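You operate a simulated robot arm through the tools that you are given. There is no shell and no other tool. Be economical: measure what you need, move in short steps, check, and stop when the job is done.

Carry out the task below with a simulated robot arm. There is one attempt and no reset: what you move stays moved.

TASK
Slide the cloth pad along the yellow side table until it stands next to the bearing block.
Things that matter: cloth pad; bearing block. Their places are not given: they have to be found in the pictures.

It is judged by the outcome, as a careful person would: the job done as asked, and still so three seconds after it is handed in. It fails if anything else is knocked over, pushed out of place, dropped, spilled or broken.

THE ROBOT
A 6-joint arm with a two-finger parallel gripper, fixed in place. Base frame: the origin is at the foot of the arm, x ahead of it, y to its left, z up; the work surface is at about z = 0. Lengths are in m, angles in degrees, forces in N, time in s.
With the tool pointing down near the work surface it reaches from about 0.14 to 0.58 m from the base axis. Its first joint turns from -66.0 to 66.0 degrees. Payload 2.1 kg.
Tool frame: the origin (TCP) lies between the finger pads and is the grasp point; the fingertips stand 0.03 m ahead of it; z points along the fingers, y is the line along which they close. The gripper opens to 0.094 m. The fingers are 0.028 m wide and 0.01 m thick; the gripper's body (0.05 by 0.096 m) begins 0.055 m behind the TCP.
Orientation is that of the tool frame in the base frame, as a unit quaternion [w, x, y, z]. With the fingers straight down and closing along the base's y, the tool's x points along the base's -x, its y along +y and its z along -z.

THE INTERFACE
- The arm moves only by the tool play_rows. Its argument "rows" is a list of rows, each a list of 7 numbers: the gripper command, from -1 (fully open) to 1 (shut), values between in proportion, then the shift along the base's x, y, z in m, then the turn, a rotation vector about the base's x, y, z in degrees. In form: [[claw, tx, ty, tz, rx, ry, rz], ...]. A call has 1 to 20 rows; each row shifts and turns the commanded pose from where the row before left it. A row lasts 0.2 s, in which the tool goes at most 0.05 m and 8.6 degrees; a call with a longer step from one row to the next is refused whole, and so is a gripper value outside its range. A pose out of reach is approached as far as the arm can. The call stops where the force on the tool passes 40 N (or 10 N more than at its start, if that is more) or the arm is blocked; 0.2 s more then pass. The fingers move at their own pace (about 0.072 m/s each) and stop on an object; they squeeze with about 32 N. The grip force told is the motor's: it shows also when the fingers shut on nothing. Time passes only in rows, and 0.2 s behind the last, so rows that do not move let the fingers close. It gives the time, the measured TCP pose, the force on the tool (base axes), the opening and the grip force at its end, in the units of the frame above (readings bear some noise), and new pictures: "pictures" is both (left out), scene, wrist or none.
- Cameras (640 x 400 px; columns grow to the right, rows downward): "scene" is fixed at [0.0323, -0.353, 0.5013]; the picture's right is [0.93, -0.36, 0.00], its down [-0.15, -0.38, -0.91] and it looks along [0.33, 0.85, -0.41] (base axes); focal length 343 px, centre (320, 200). "wrist" rides on the gripper at [-0.037, 0, -0.058] in the tool frame; the picture's right is [0.00, -1.00, 0.00], its down [0.97, 0.00, -0.24] and it looks along [0.24, 0.00, 0.97] (tool axes); focal length 218 px, centre (320, 200).
- locate(camera, pixels): there is no depth. For up to 12 entries [column, row, z] of the newest picture of that camera ("zoom" is the newest enlarged one), the place [x, y] in the base frame at which the ray of that pixel passes the height z, good to about 0.002 m. No time passes.
- enlarge(camera, box): a new picture of the part [left, top, right, bottom] of that camera's present view, enlarged. No time passes.
- finish_job(): hands the job in; it is judged then, once.

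Work in short steps. Measure before you move; look again where a grasp or a placing could have gone wrong, and mend it. You have 60 turns and 120 pictures in all, the two below and enlarged ones among them. Open the gripper and draw the arm clear of the work before you hand the job in, unless the task says otherwise; then end with one line.

The tools are called after "Request:" as a command line: name --pt "numbers of a row" for each row, then --argument value for the rest, lists and objects as JSON in quotes. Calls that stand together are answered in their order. play_rows: Moves the arm, as the interface text tells. Its arguments: {"type":"object","properties":{"rows":{"type":"array","items":{"type":"array","items":{"type":"number"}}},"pictures":{"type":"string","enum":["both","scene","wrist","none"]}},"required":["rows"]} The other tools are called the same way: locate (camera, pixels) gives the place at which the rays of pixels pass given heights; enlarge (camera, box) takes an enlarged picture of a part of a camera's view; finish_job () hands the job in.

At the start:

```text
time_s: 0.0
position: [0.2332, 0.2942, 0.2106]
tcp_rot: [0.0, -0.001, 1.0, 0.0]
wrist_force: [-0.3, 0.5, -0.7]
finger_gap: 0.094
finger_force: 0.1
```

scene: 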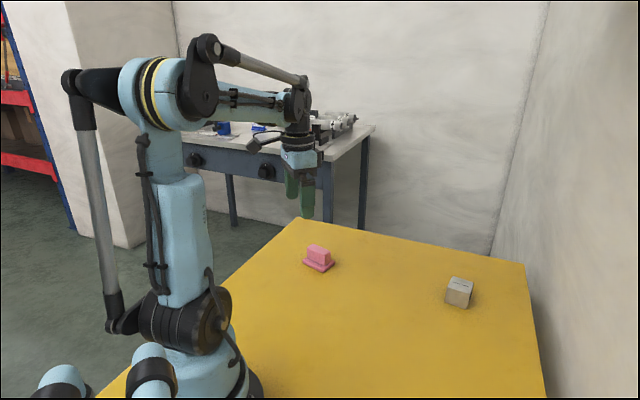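
wrist: 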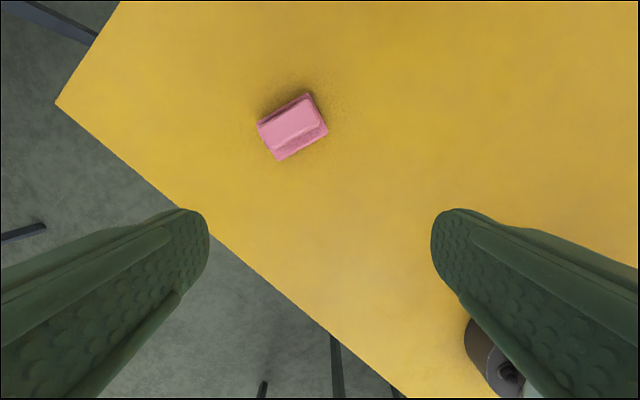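

The scene shows a pink object near (318,258) and a grey-beige block near (459,291). I enlarge both to identify and measure them.

Request:
enlarge --camera "scene" --box '[280, 220, 500, 358]'

Request:
enlarge --camera "wrist" --box '[230, 70, 358, 150]'

Request:
locate --camera "wrist" --pixels '[[258, 124, 0], [278, 161, 0], [328, 131, 0], [307, 93, 0.03], [308, 93, 0]]'

Request:
locate --camera "scene" --pixels '[[445, 300, 0], [468, 308, 0], [474, 294, 0], [448, 277, 0.035], [474, 281, 0.035], [470, 292, 0.035], [445, 289, 0.035]]'

```text
2.90 times, centred on (390, 289) of scene
```

zoom: 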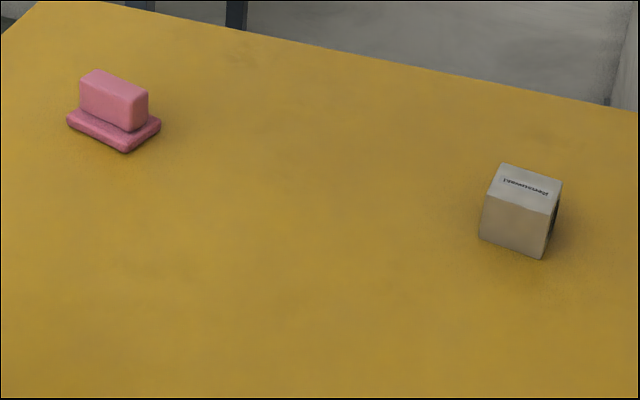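

```text
5.00 times, centred on (294, 110) of wrist
```

zoom: 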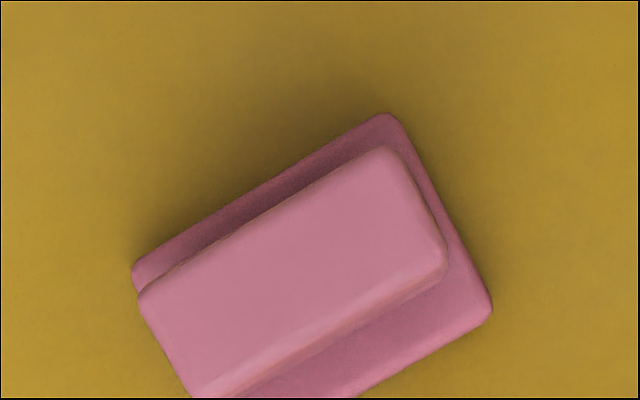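

```text
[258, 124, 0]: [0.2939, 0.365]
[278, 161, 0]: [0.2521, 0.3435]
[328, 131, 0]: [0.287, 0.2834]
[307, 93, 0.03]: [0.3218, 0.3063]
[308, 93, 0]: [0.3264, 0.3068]
```

```text
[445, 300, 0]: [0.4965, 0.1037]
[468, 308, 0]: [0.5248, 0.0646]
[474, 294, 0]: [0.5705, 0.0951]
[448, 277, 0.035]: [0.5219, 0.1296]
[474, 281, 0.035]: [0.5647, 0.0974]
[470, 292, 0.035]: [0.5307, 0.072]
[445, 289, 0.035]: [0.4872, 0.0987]
```

The pink pad is at about (0.290, 0.324) with its long axis near -60°, and the block is at about (0.533, 0.099) with similar alignment. I'll go above the pad and turn the fingers to close across its short side.

Request:
play_rows --pt "-1 0.007 0.004 -0.002 0 0 -7.6" --pt "-1 0.007 0.004 -0.002 0 0 -7.6" --pt "-1 0.007 0.004 -0.002 0 0 -7.6" --pt "-1 0.007 0.004 -0.002 0 0 -7.6" --pt "-1 0.007 0.004 -0.002 0 0 -7.6" --pt "-1 0.007 0.004 -0.002 0 0 -7.6" --pt "-1 0.007 0.003 -0.002 0 0 -7.6" --pt "-1 0.007 0.003 -0.002 0 0 -7.8" --pt "-1 0 0 0 0 0 0"

```text
time_s: 2.0
position: [0.2886, 0.3234, 0.1952]
tcp_rot: [-0.001, 0.509, 0.861, 0.0]
wrist_force: [-1.0, 0.6, 0.1]
finger_gap: 0.0939
finger_force: 0.2
```

scene: 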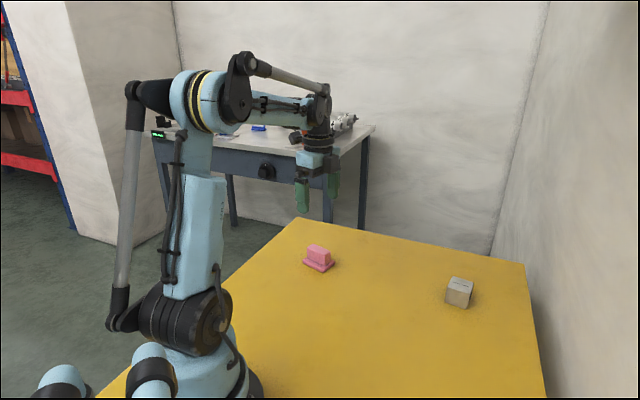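
wrist: 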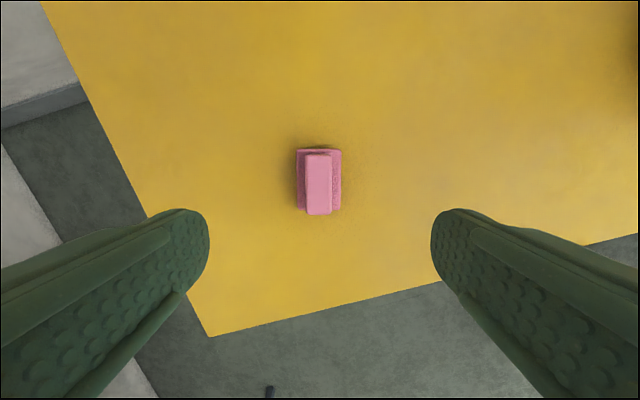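

The pad is now upright in the wrist view, spanning about (296–342, 149–212). I enlarge to measure its base and handle.

Request:
enlarge --camera "wrist" --box '[256, 140, 384, 220]'

Request:
enlarge --camera "scene" --box '[286, 236, 350, 276]'

```text
5.00 times, centred on (320, 180) of wrist
```

zoom: 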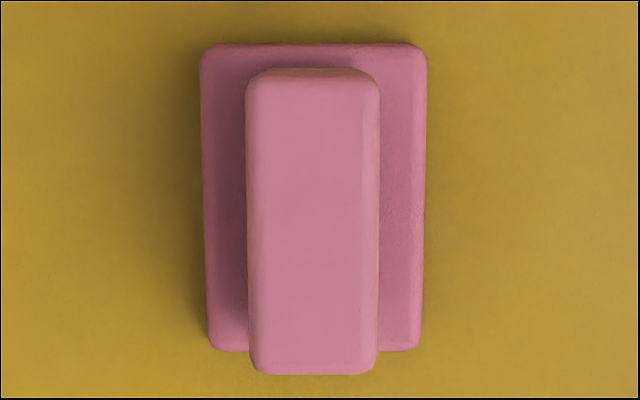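

```text
10.00 times, centred on (318, 256) of scene
```

zoom: 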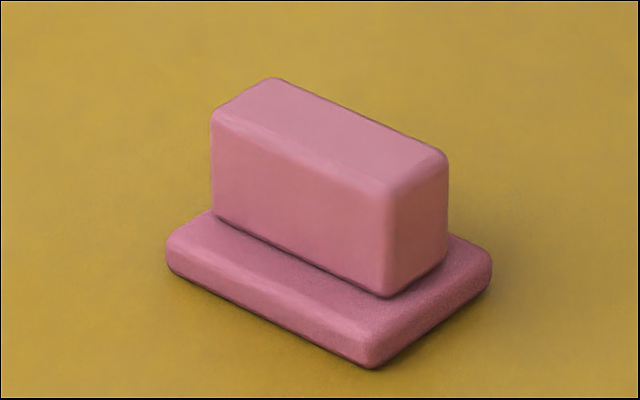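

Request:
locate --camera "wrist" --pixels '[[296, 148.4, 0.008], [341.6, 148.4, 0.008], [340, 210.4, 0.008], [298, 210.4, 0.008], [305.5, 154, 0.035], [331.5, 154, 0.035], [331.5, 214.5, 0.035], [306, 214.5, 0.035]]'

Request:
locate --camera "zoom" --pixels '[[165, 262, 0.005], [372, 365, 0.003], [492, 275, 0.005], [212, 115, 0.035], [390, 190, 0.035], [447, 160, 0.035], [275, 78, 0.035]]'

```text
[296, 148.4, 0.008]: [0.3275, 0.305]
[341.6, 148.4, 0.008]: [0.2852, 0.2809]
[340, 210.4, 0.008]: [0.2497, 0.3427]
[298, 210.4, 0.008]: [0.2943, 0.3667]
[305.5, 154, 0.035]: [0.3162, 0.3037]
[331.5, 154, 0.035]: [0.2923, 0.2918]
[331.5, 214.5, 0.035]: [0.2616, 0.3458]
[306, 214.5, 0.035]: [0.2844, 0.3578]
```

```text
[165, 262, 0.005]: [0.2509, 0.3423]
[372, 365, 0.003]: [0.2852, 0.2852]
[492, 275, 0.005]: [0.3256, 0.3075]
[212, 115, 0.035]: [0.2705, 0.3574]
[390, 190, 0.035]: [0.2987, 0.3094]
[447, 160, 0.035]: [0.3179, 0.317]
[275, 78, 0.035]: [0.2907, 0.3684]
```

Base is about 0.050 × 0.071 centred (0.289, 0.324), with a grip block on top reaching roughly z 0.045. I descend to TCP z≈0.047 so the tips stay above the slab, then look.

Request:
play_rows --pt "-1 0 0 -0.035 0 0 0.5" --pt "-1 0 0 -0.035 0 0 0" --pt "-1 0 0 -0.035 0 0 0" --pt "-1 0 0 -0.025 0 0 0" --pt "-1 0 0 -0.018 0 0 0" --pt "-1 0 0 0 0 0 0"

Request:
enlarge --camera "scene" --box '[270, 200, 366, 280]'

```text
time_s: 3.4
position: [0.2881, 0.3235, 0.0443]
tcp_rot: [-0.001, 0.504, 0.864, 0.0]
wrist_force: [0.0, 0.4, -1.0]
finger_gap: 0.0937
finger_force: 0.1
```

scene: 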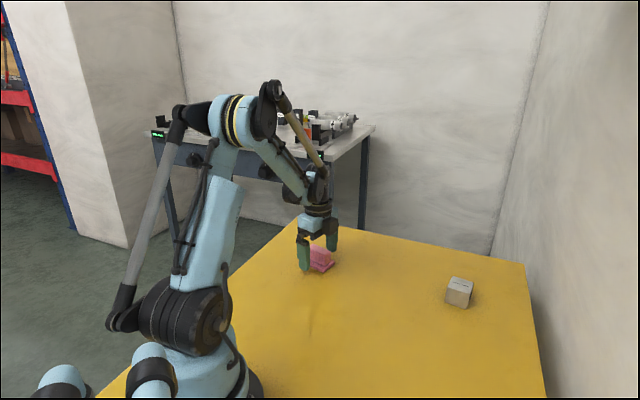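
wrist: 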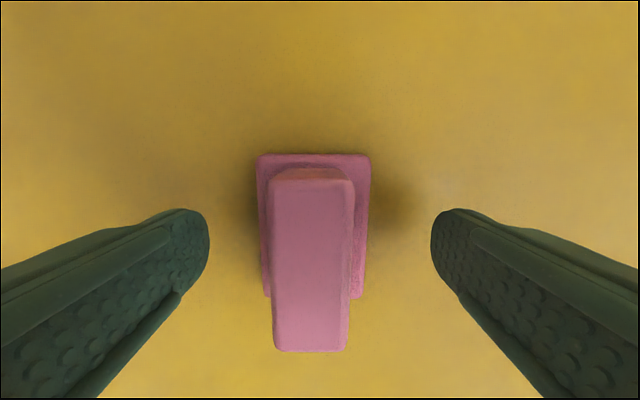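

```text
5.00 times, centred on (318, 240) of scene
```

zoom: 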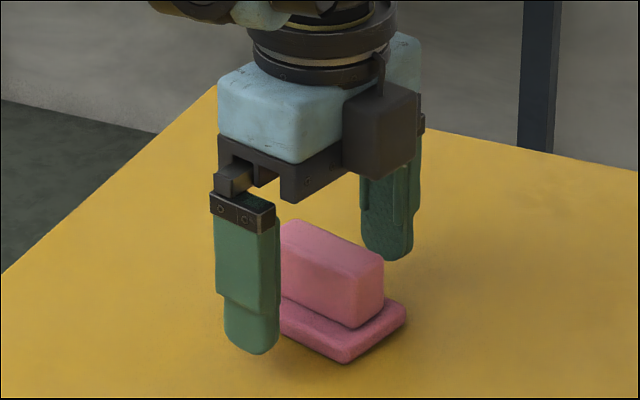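

Handle sits between the fingers, about 2 mm off toward the left finger. I centre it, rise 2 mm, and close.

Request:
play_rows --pt "-1 0.0018 0.001 0.002 0 0 0" --pt "0 0 0 0 0 0 0" --pt "0.4 0 0 0 0 0 0" --pt "0.7 0 0 0 0 0 0" --pt "1 0 0 0 0 0 0" --pt "1 0 0 0 0 0 0"

Request:
enlarge --camera "scene" --box '[270, 200, 366, 280]'

```text
time_s: 4.8
position: [0.2897, 0.3244, 0.047]
tcp_rot: [0.0, 0.504, 0.864, -0.001]
wrist_force: [0.0, 0.9, 2.2]
finger_gap: 0.0294
finger_force: 32.0
```

scene: 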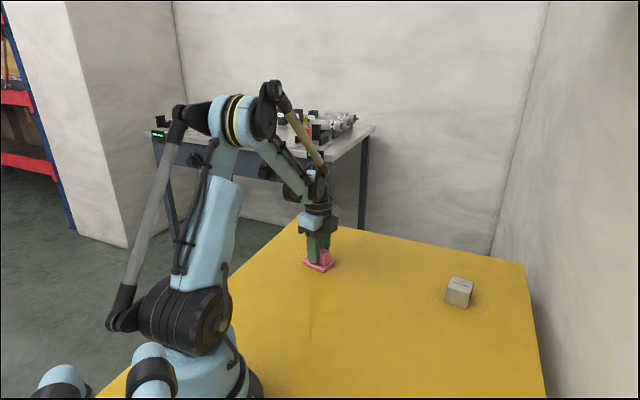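
wrist: 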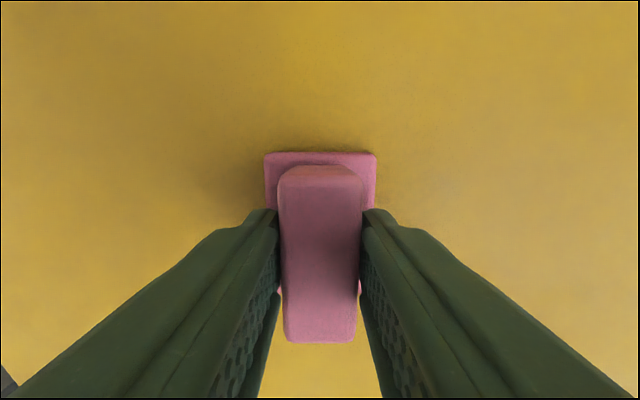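

```text
5.00 times, centred on (318, 240) of scene
```

zoom: 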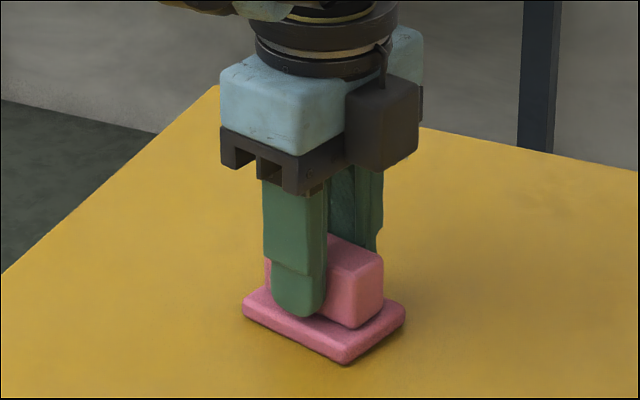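

Pad is gripped (gap 0.029, 32 N) and flat on the table. I slide it about half way, at constant height, then remeasure the block.

Request:
play_rows --pt "1 0.012 -0.01 0 0 0 0" --pt "1 0.015 -0.0125 0 0 0 0" --pt "1 0.015 -0.0125 0 0 0 0" --pt "1 0.015 -0.0125 0 0 0 0" --pt "1 0.015 -0.0125 0 0 0 0" --pt "1 0.015 -0.0125 0 0 0 0" --pt "1 0.015 -0.0125 0 0 0 0" --pt "1 0.012 -0.01 0 0 0 0" --pt "1 0 0 0 0 0 0"

Request:
enlarge --camera "scene" --box '[350, 220, 494, 310]'

```text
time_s: 6.8
position: [0.4047, 0.2298, 0.0483]
tcp_rot: [0.0, 0.504, 0.864, 0.0]
wrist_force: [-0.9, -0.1, -0.1]
finger_gap: 0.0292
finger_force: 32.0
```

scene: 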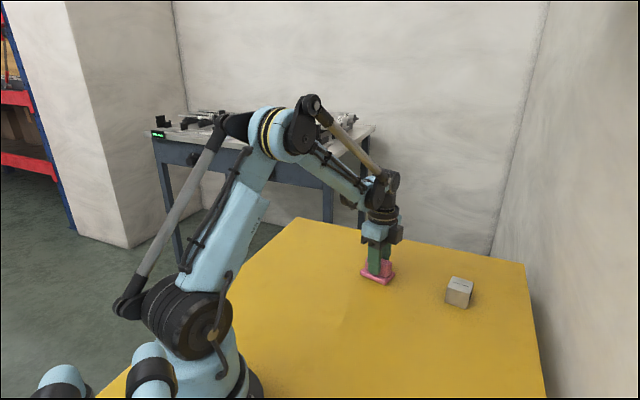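
wrist: 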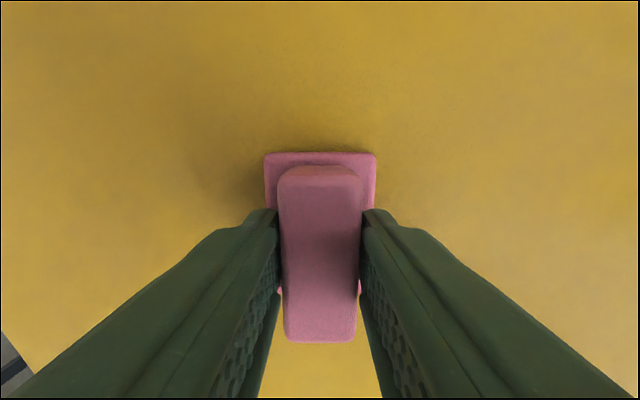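

```text
4.44 times, centred on (422, 265) of scene
```

zoom: 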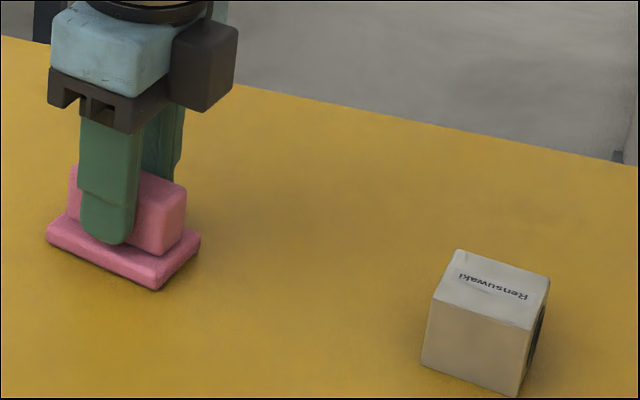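

Request:
locate --camera "zoom" --pixels '[[422, 367, 0], [516, 397, 0], [432, 298, 0.04], [526, 330, 0.04], [549, 279, 0.04], [458, 250, 0.04], [432, 298, 0.045], [526, 330, 0.045], [549, 279, 0.045], [458, 250, 0.045], [160, 289, 0], [200, 240, 0.008]]'

```text
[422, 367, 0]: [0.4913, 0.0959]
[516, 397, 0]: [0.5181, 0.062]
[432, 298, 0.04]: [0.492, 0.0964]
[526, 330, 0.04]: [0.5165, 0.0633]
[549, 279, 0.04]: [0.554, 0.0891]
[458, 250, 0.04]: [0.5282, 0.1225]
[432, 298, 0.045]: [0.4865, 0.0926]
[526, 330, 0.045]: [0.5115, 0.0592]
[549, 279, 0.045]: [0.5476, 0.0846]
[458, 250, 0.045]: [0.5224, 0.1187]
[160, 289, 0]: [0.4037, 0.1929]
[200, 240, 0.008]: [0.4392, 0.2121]
```

Block top is at z≈0.04, its facing side runs (0.492,0.096)–(0.528,0.1225), centre (0.510,0.109). I slide to about 2 cm short of it, turning the pad +7° to be parallel, and easing down 1 mm to keep contact.

Request:
play_rows --pt "1 0.01 -0.0105 -0.001 0 0 1" --pt "1 0.0125 -0.013 0 0 0 1" --pt "1 0.0125 -0.013 0 0 0 1" --pt "1 0.0125 -0.0133 0 0 0 1" --pt "1 0.0125 -0.013 0 0 0 1.5" --pt "1 0.012 -0.013 0 0 0 1.5" --pt "1 0 0 0 0 0 0"

Request:
enlarge --camera "scene" --box '[390, 230, 502, 320]'

```text
time_s: 7.5
position: [0.4295, 0.2017, 0.0467]
tcp_rot: [-0.001, 0.484, 0.875, 0.001]
wrist_force: [1.3, 0.6, 9.2]
finger_gap: 0.0291
finger_force: 32.3
stopped in row 3: the force on the tool passed its limit (the readings are from after the stop); the commanded pose is now the measured one
```

scene: 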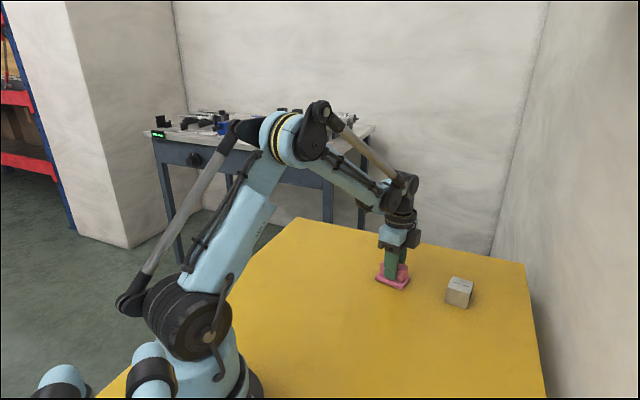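
wrist: 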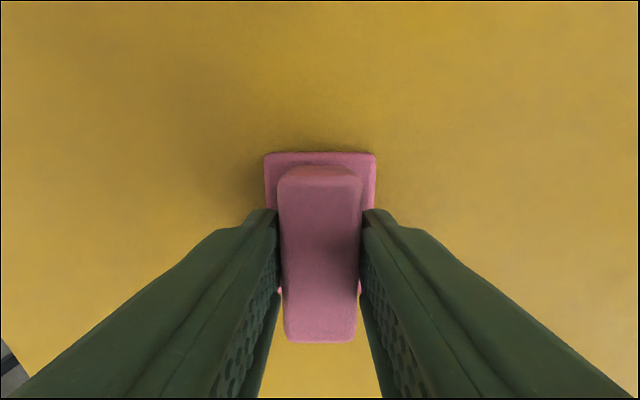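

```text
4.44 times, centred on (446, 275) of scene
```

zoom: 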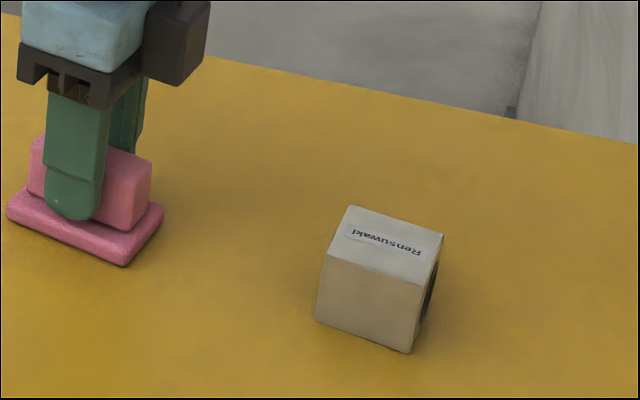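

Pressing down loaded the pad (force limit), so it is firmly in contact. I relieve 0.8 mm and continue sliding to the pre-position.

Request:
play_rows --pt "1 0 0 0.0008 0 0 0" --pt "1 0.008 -0.008 0 0 0 0.8" --pt "1 0.01 -0.01 0 0 0 0.9" --pt "1 0.01 -0.01 0 0 0 0.9" --pt "1 0.01 -0.01 0 0 0 0.9" --pt "1 0.0092 -0.0097 0 0 0 0.9" --pt "1 0 0 0 0 0 0"

Request:
enlarge --camera "scene" --box '[390, 230, 502, 320]'

```text
time_s: 9.1
position: [0.4783, 0.1552, 0.0479]
tcp_rot: [-0.003, 0.45, 0.893, 0.0]
wrist_force: [-0.1, 0.5, -0.4]
finger_gap: 0.029
finger_force: 32.0
```

scene: 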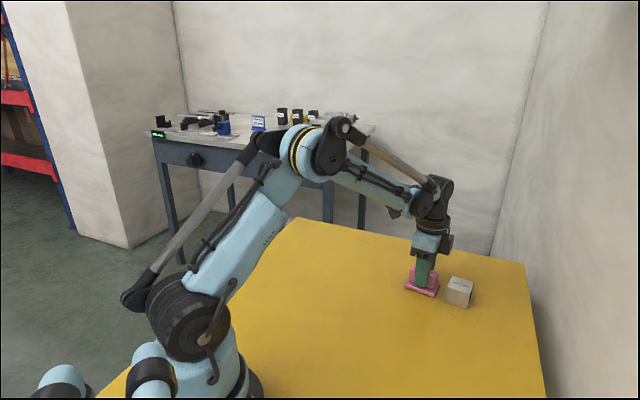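
wrist: 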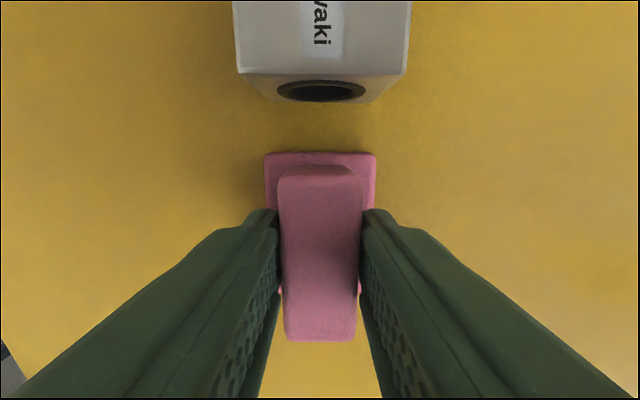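

```text
4.44 times, centred on (446, 275) of scene
```

zoom: 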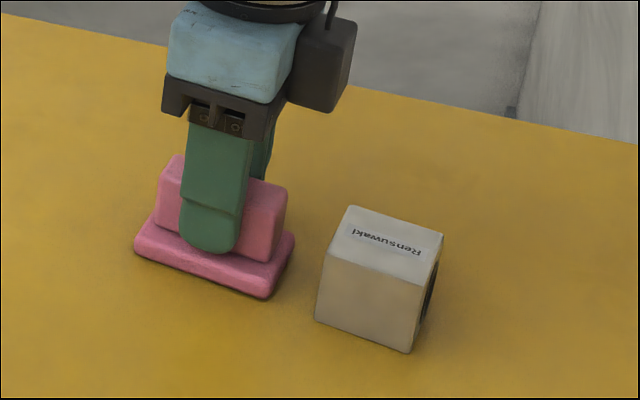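

Aligned and centred. I measure the gap between the block's foot (row 103) and the pad's front edge (row 153) in the wrist view.

Request:
locate --camera "wrist" --pixels '[[320, 103, 0], [320, 153, 0.008], [265, 153, 0.008], [376, 153, 0.008], [274, 103, 0], [370, 103, 0]]'

Request:
locate --camera "zoom" --pixels '[[265, 300, 0], [295, 237, 0.008], [314, 319, 0], [410, 353, 0]]'

```text
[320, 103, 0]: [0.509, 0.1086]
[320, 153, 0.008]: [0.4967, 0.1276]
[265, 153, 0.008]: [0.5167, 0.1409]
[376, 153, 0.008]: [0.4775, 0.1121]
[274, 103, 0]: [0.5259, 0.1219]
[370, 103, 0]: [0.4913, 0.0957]
```

```text
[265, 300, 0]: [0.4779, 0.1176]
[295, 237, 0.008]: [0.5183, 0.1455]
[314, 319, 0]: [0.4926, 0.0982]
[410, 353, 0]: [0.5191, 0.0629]
```

The gap is about 22 mm; I slide 18 mm more toward the block in small steps.

Request:
play_rows --pt "1 0.002 -0.0028 0 0 0 0" --pt "1 0.002 -0.003 0 0 0 0" --pt "1 0.002 -0.003 0 0 0 0" --pt "1 0.002 -0.003 0 0 0 0" --pt "1 0.002 -0.003 0 0 0 0" --pt "1 0 0 0 0 0 0" --pt "1 0 0 0 0 0 0"

Request:
enlarge --camera "scene" --box '[390, 230, 502, 320]'

```text
time_s: 10.7
position: [0.4877, 0.1393, 0.0467]
tcp_rot: [-0.003, 0.451, 0.892, 0.001]
wrist_force: [0.5, 0.4, -0.4]
finger_gap: 0.0289
finger_force: 32.1
```

scene: 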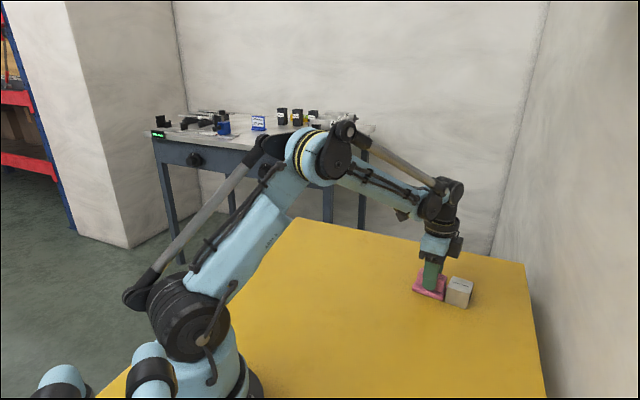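
wrist: 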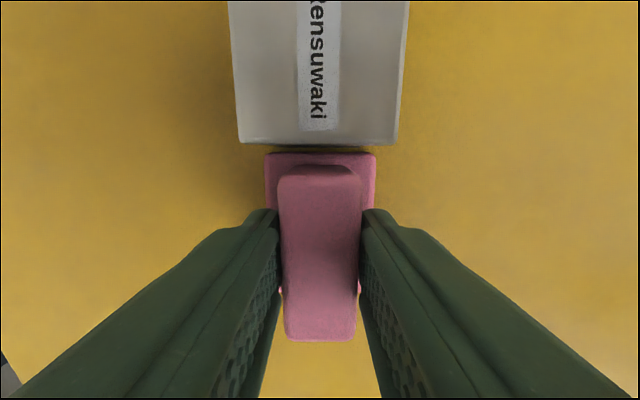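

```text
4.44 times, centred on (446, 275) of scene
```

zoom: 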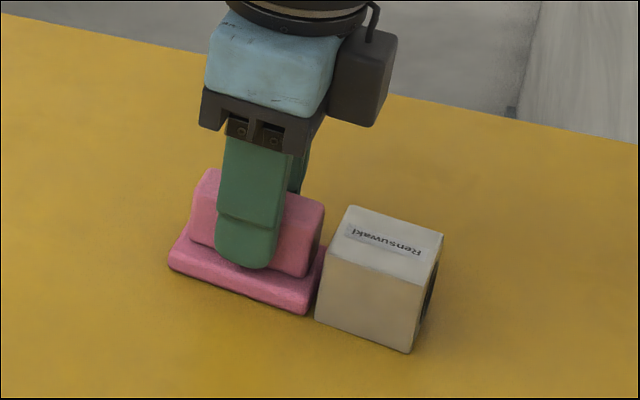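

The pad is now a few mm from the block and parallel; the block hasn't moved. I open the fingers fully (they spread away from the block's direction), then rise straight up.

Request:
play_rows --pt "0.3 0 0 0 0 0 0" --pt "-0.3 0 0 0 0 0 0" --pt "-1 0 0 0 0 0 0" --pt "-1 0 0 0 0 0 0" --pt "-1 0 0 0 0 0 0" --pt "-1 0 0 0.02 0 0 0" --pt "-1 0 0 0.04 0 0 0" --pt "-1 0 0 0.04 0 0 0" --pt "-1 0 0 0.04 0 0 0" --pt "-1 -0.03 0.02 0.03 0 0 0" --pt "-1 -0.03 0.02 0 0 0 0" --pt "-1 0 0 0 0 0 0"

Request:
enlarge --camera "scene" --box '[390, 230, 502, 320]'

```text
time_s: 13.3
position: [0.4261, 0.1784, 0.2171]
tcp_rot: [-0.003, 0.45, 0.893, 0.001]
wrist_force: [-0.3, 0.1, -0.2]
finger_gap: 0.0943
finger_force: 0.1
```

scene: 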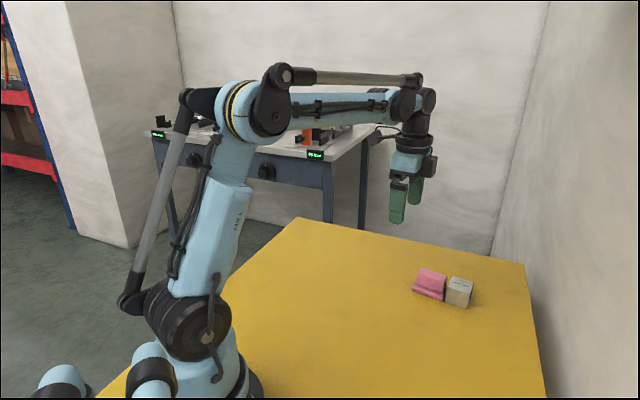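
wrist: 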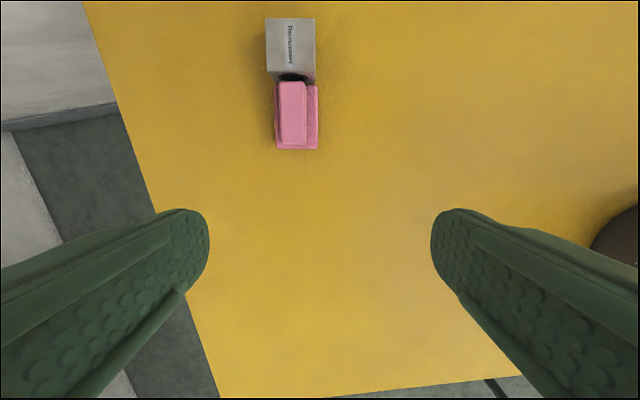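

```text
4.44 times, centred on (446, 275) of scene
```

zoom: 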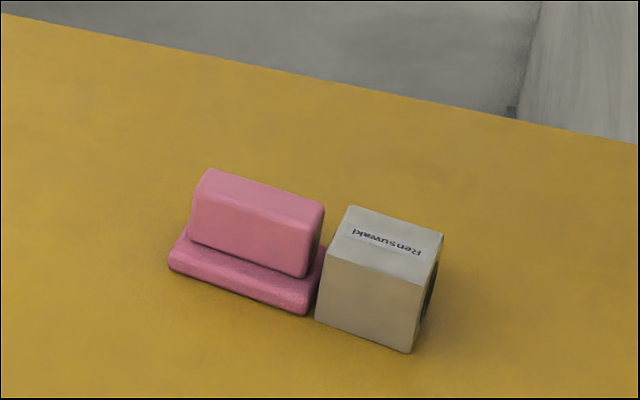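

The pad stands upright right beside the block, the block is undisturbed, and the arm is clear with the gripper open. I hand it in.

Request:
finish_job

```text
The job is handed in.
```

I slid the cloth pad along the yellow table to stand parallel to the bearing block, a few millimetres from it, without moving the block; the gripper is open, the arm is clear, and the job is handed in.
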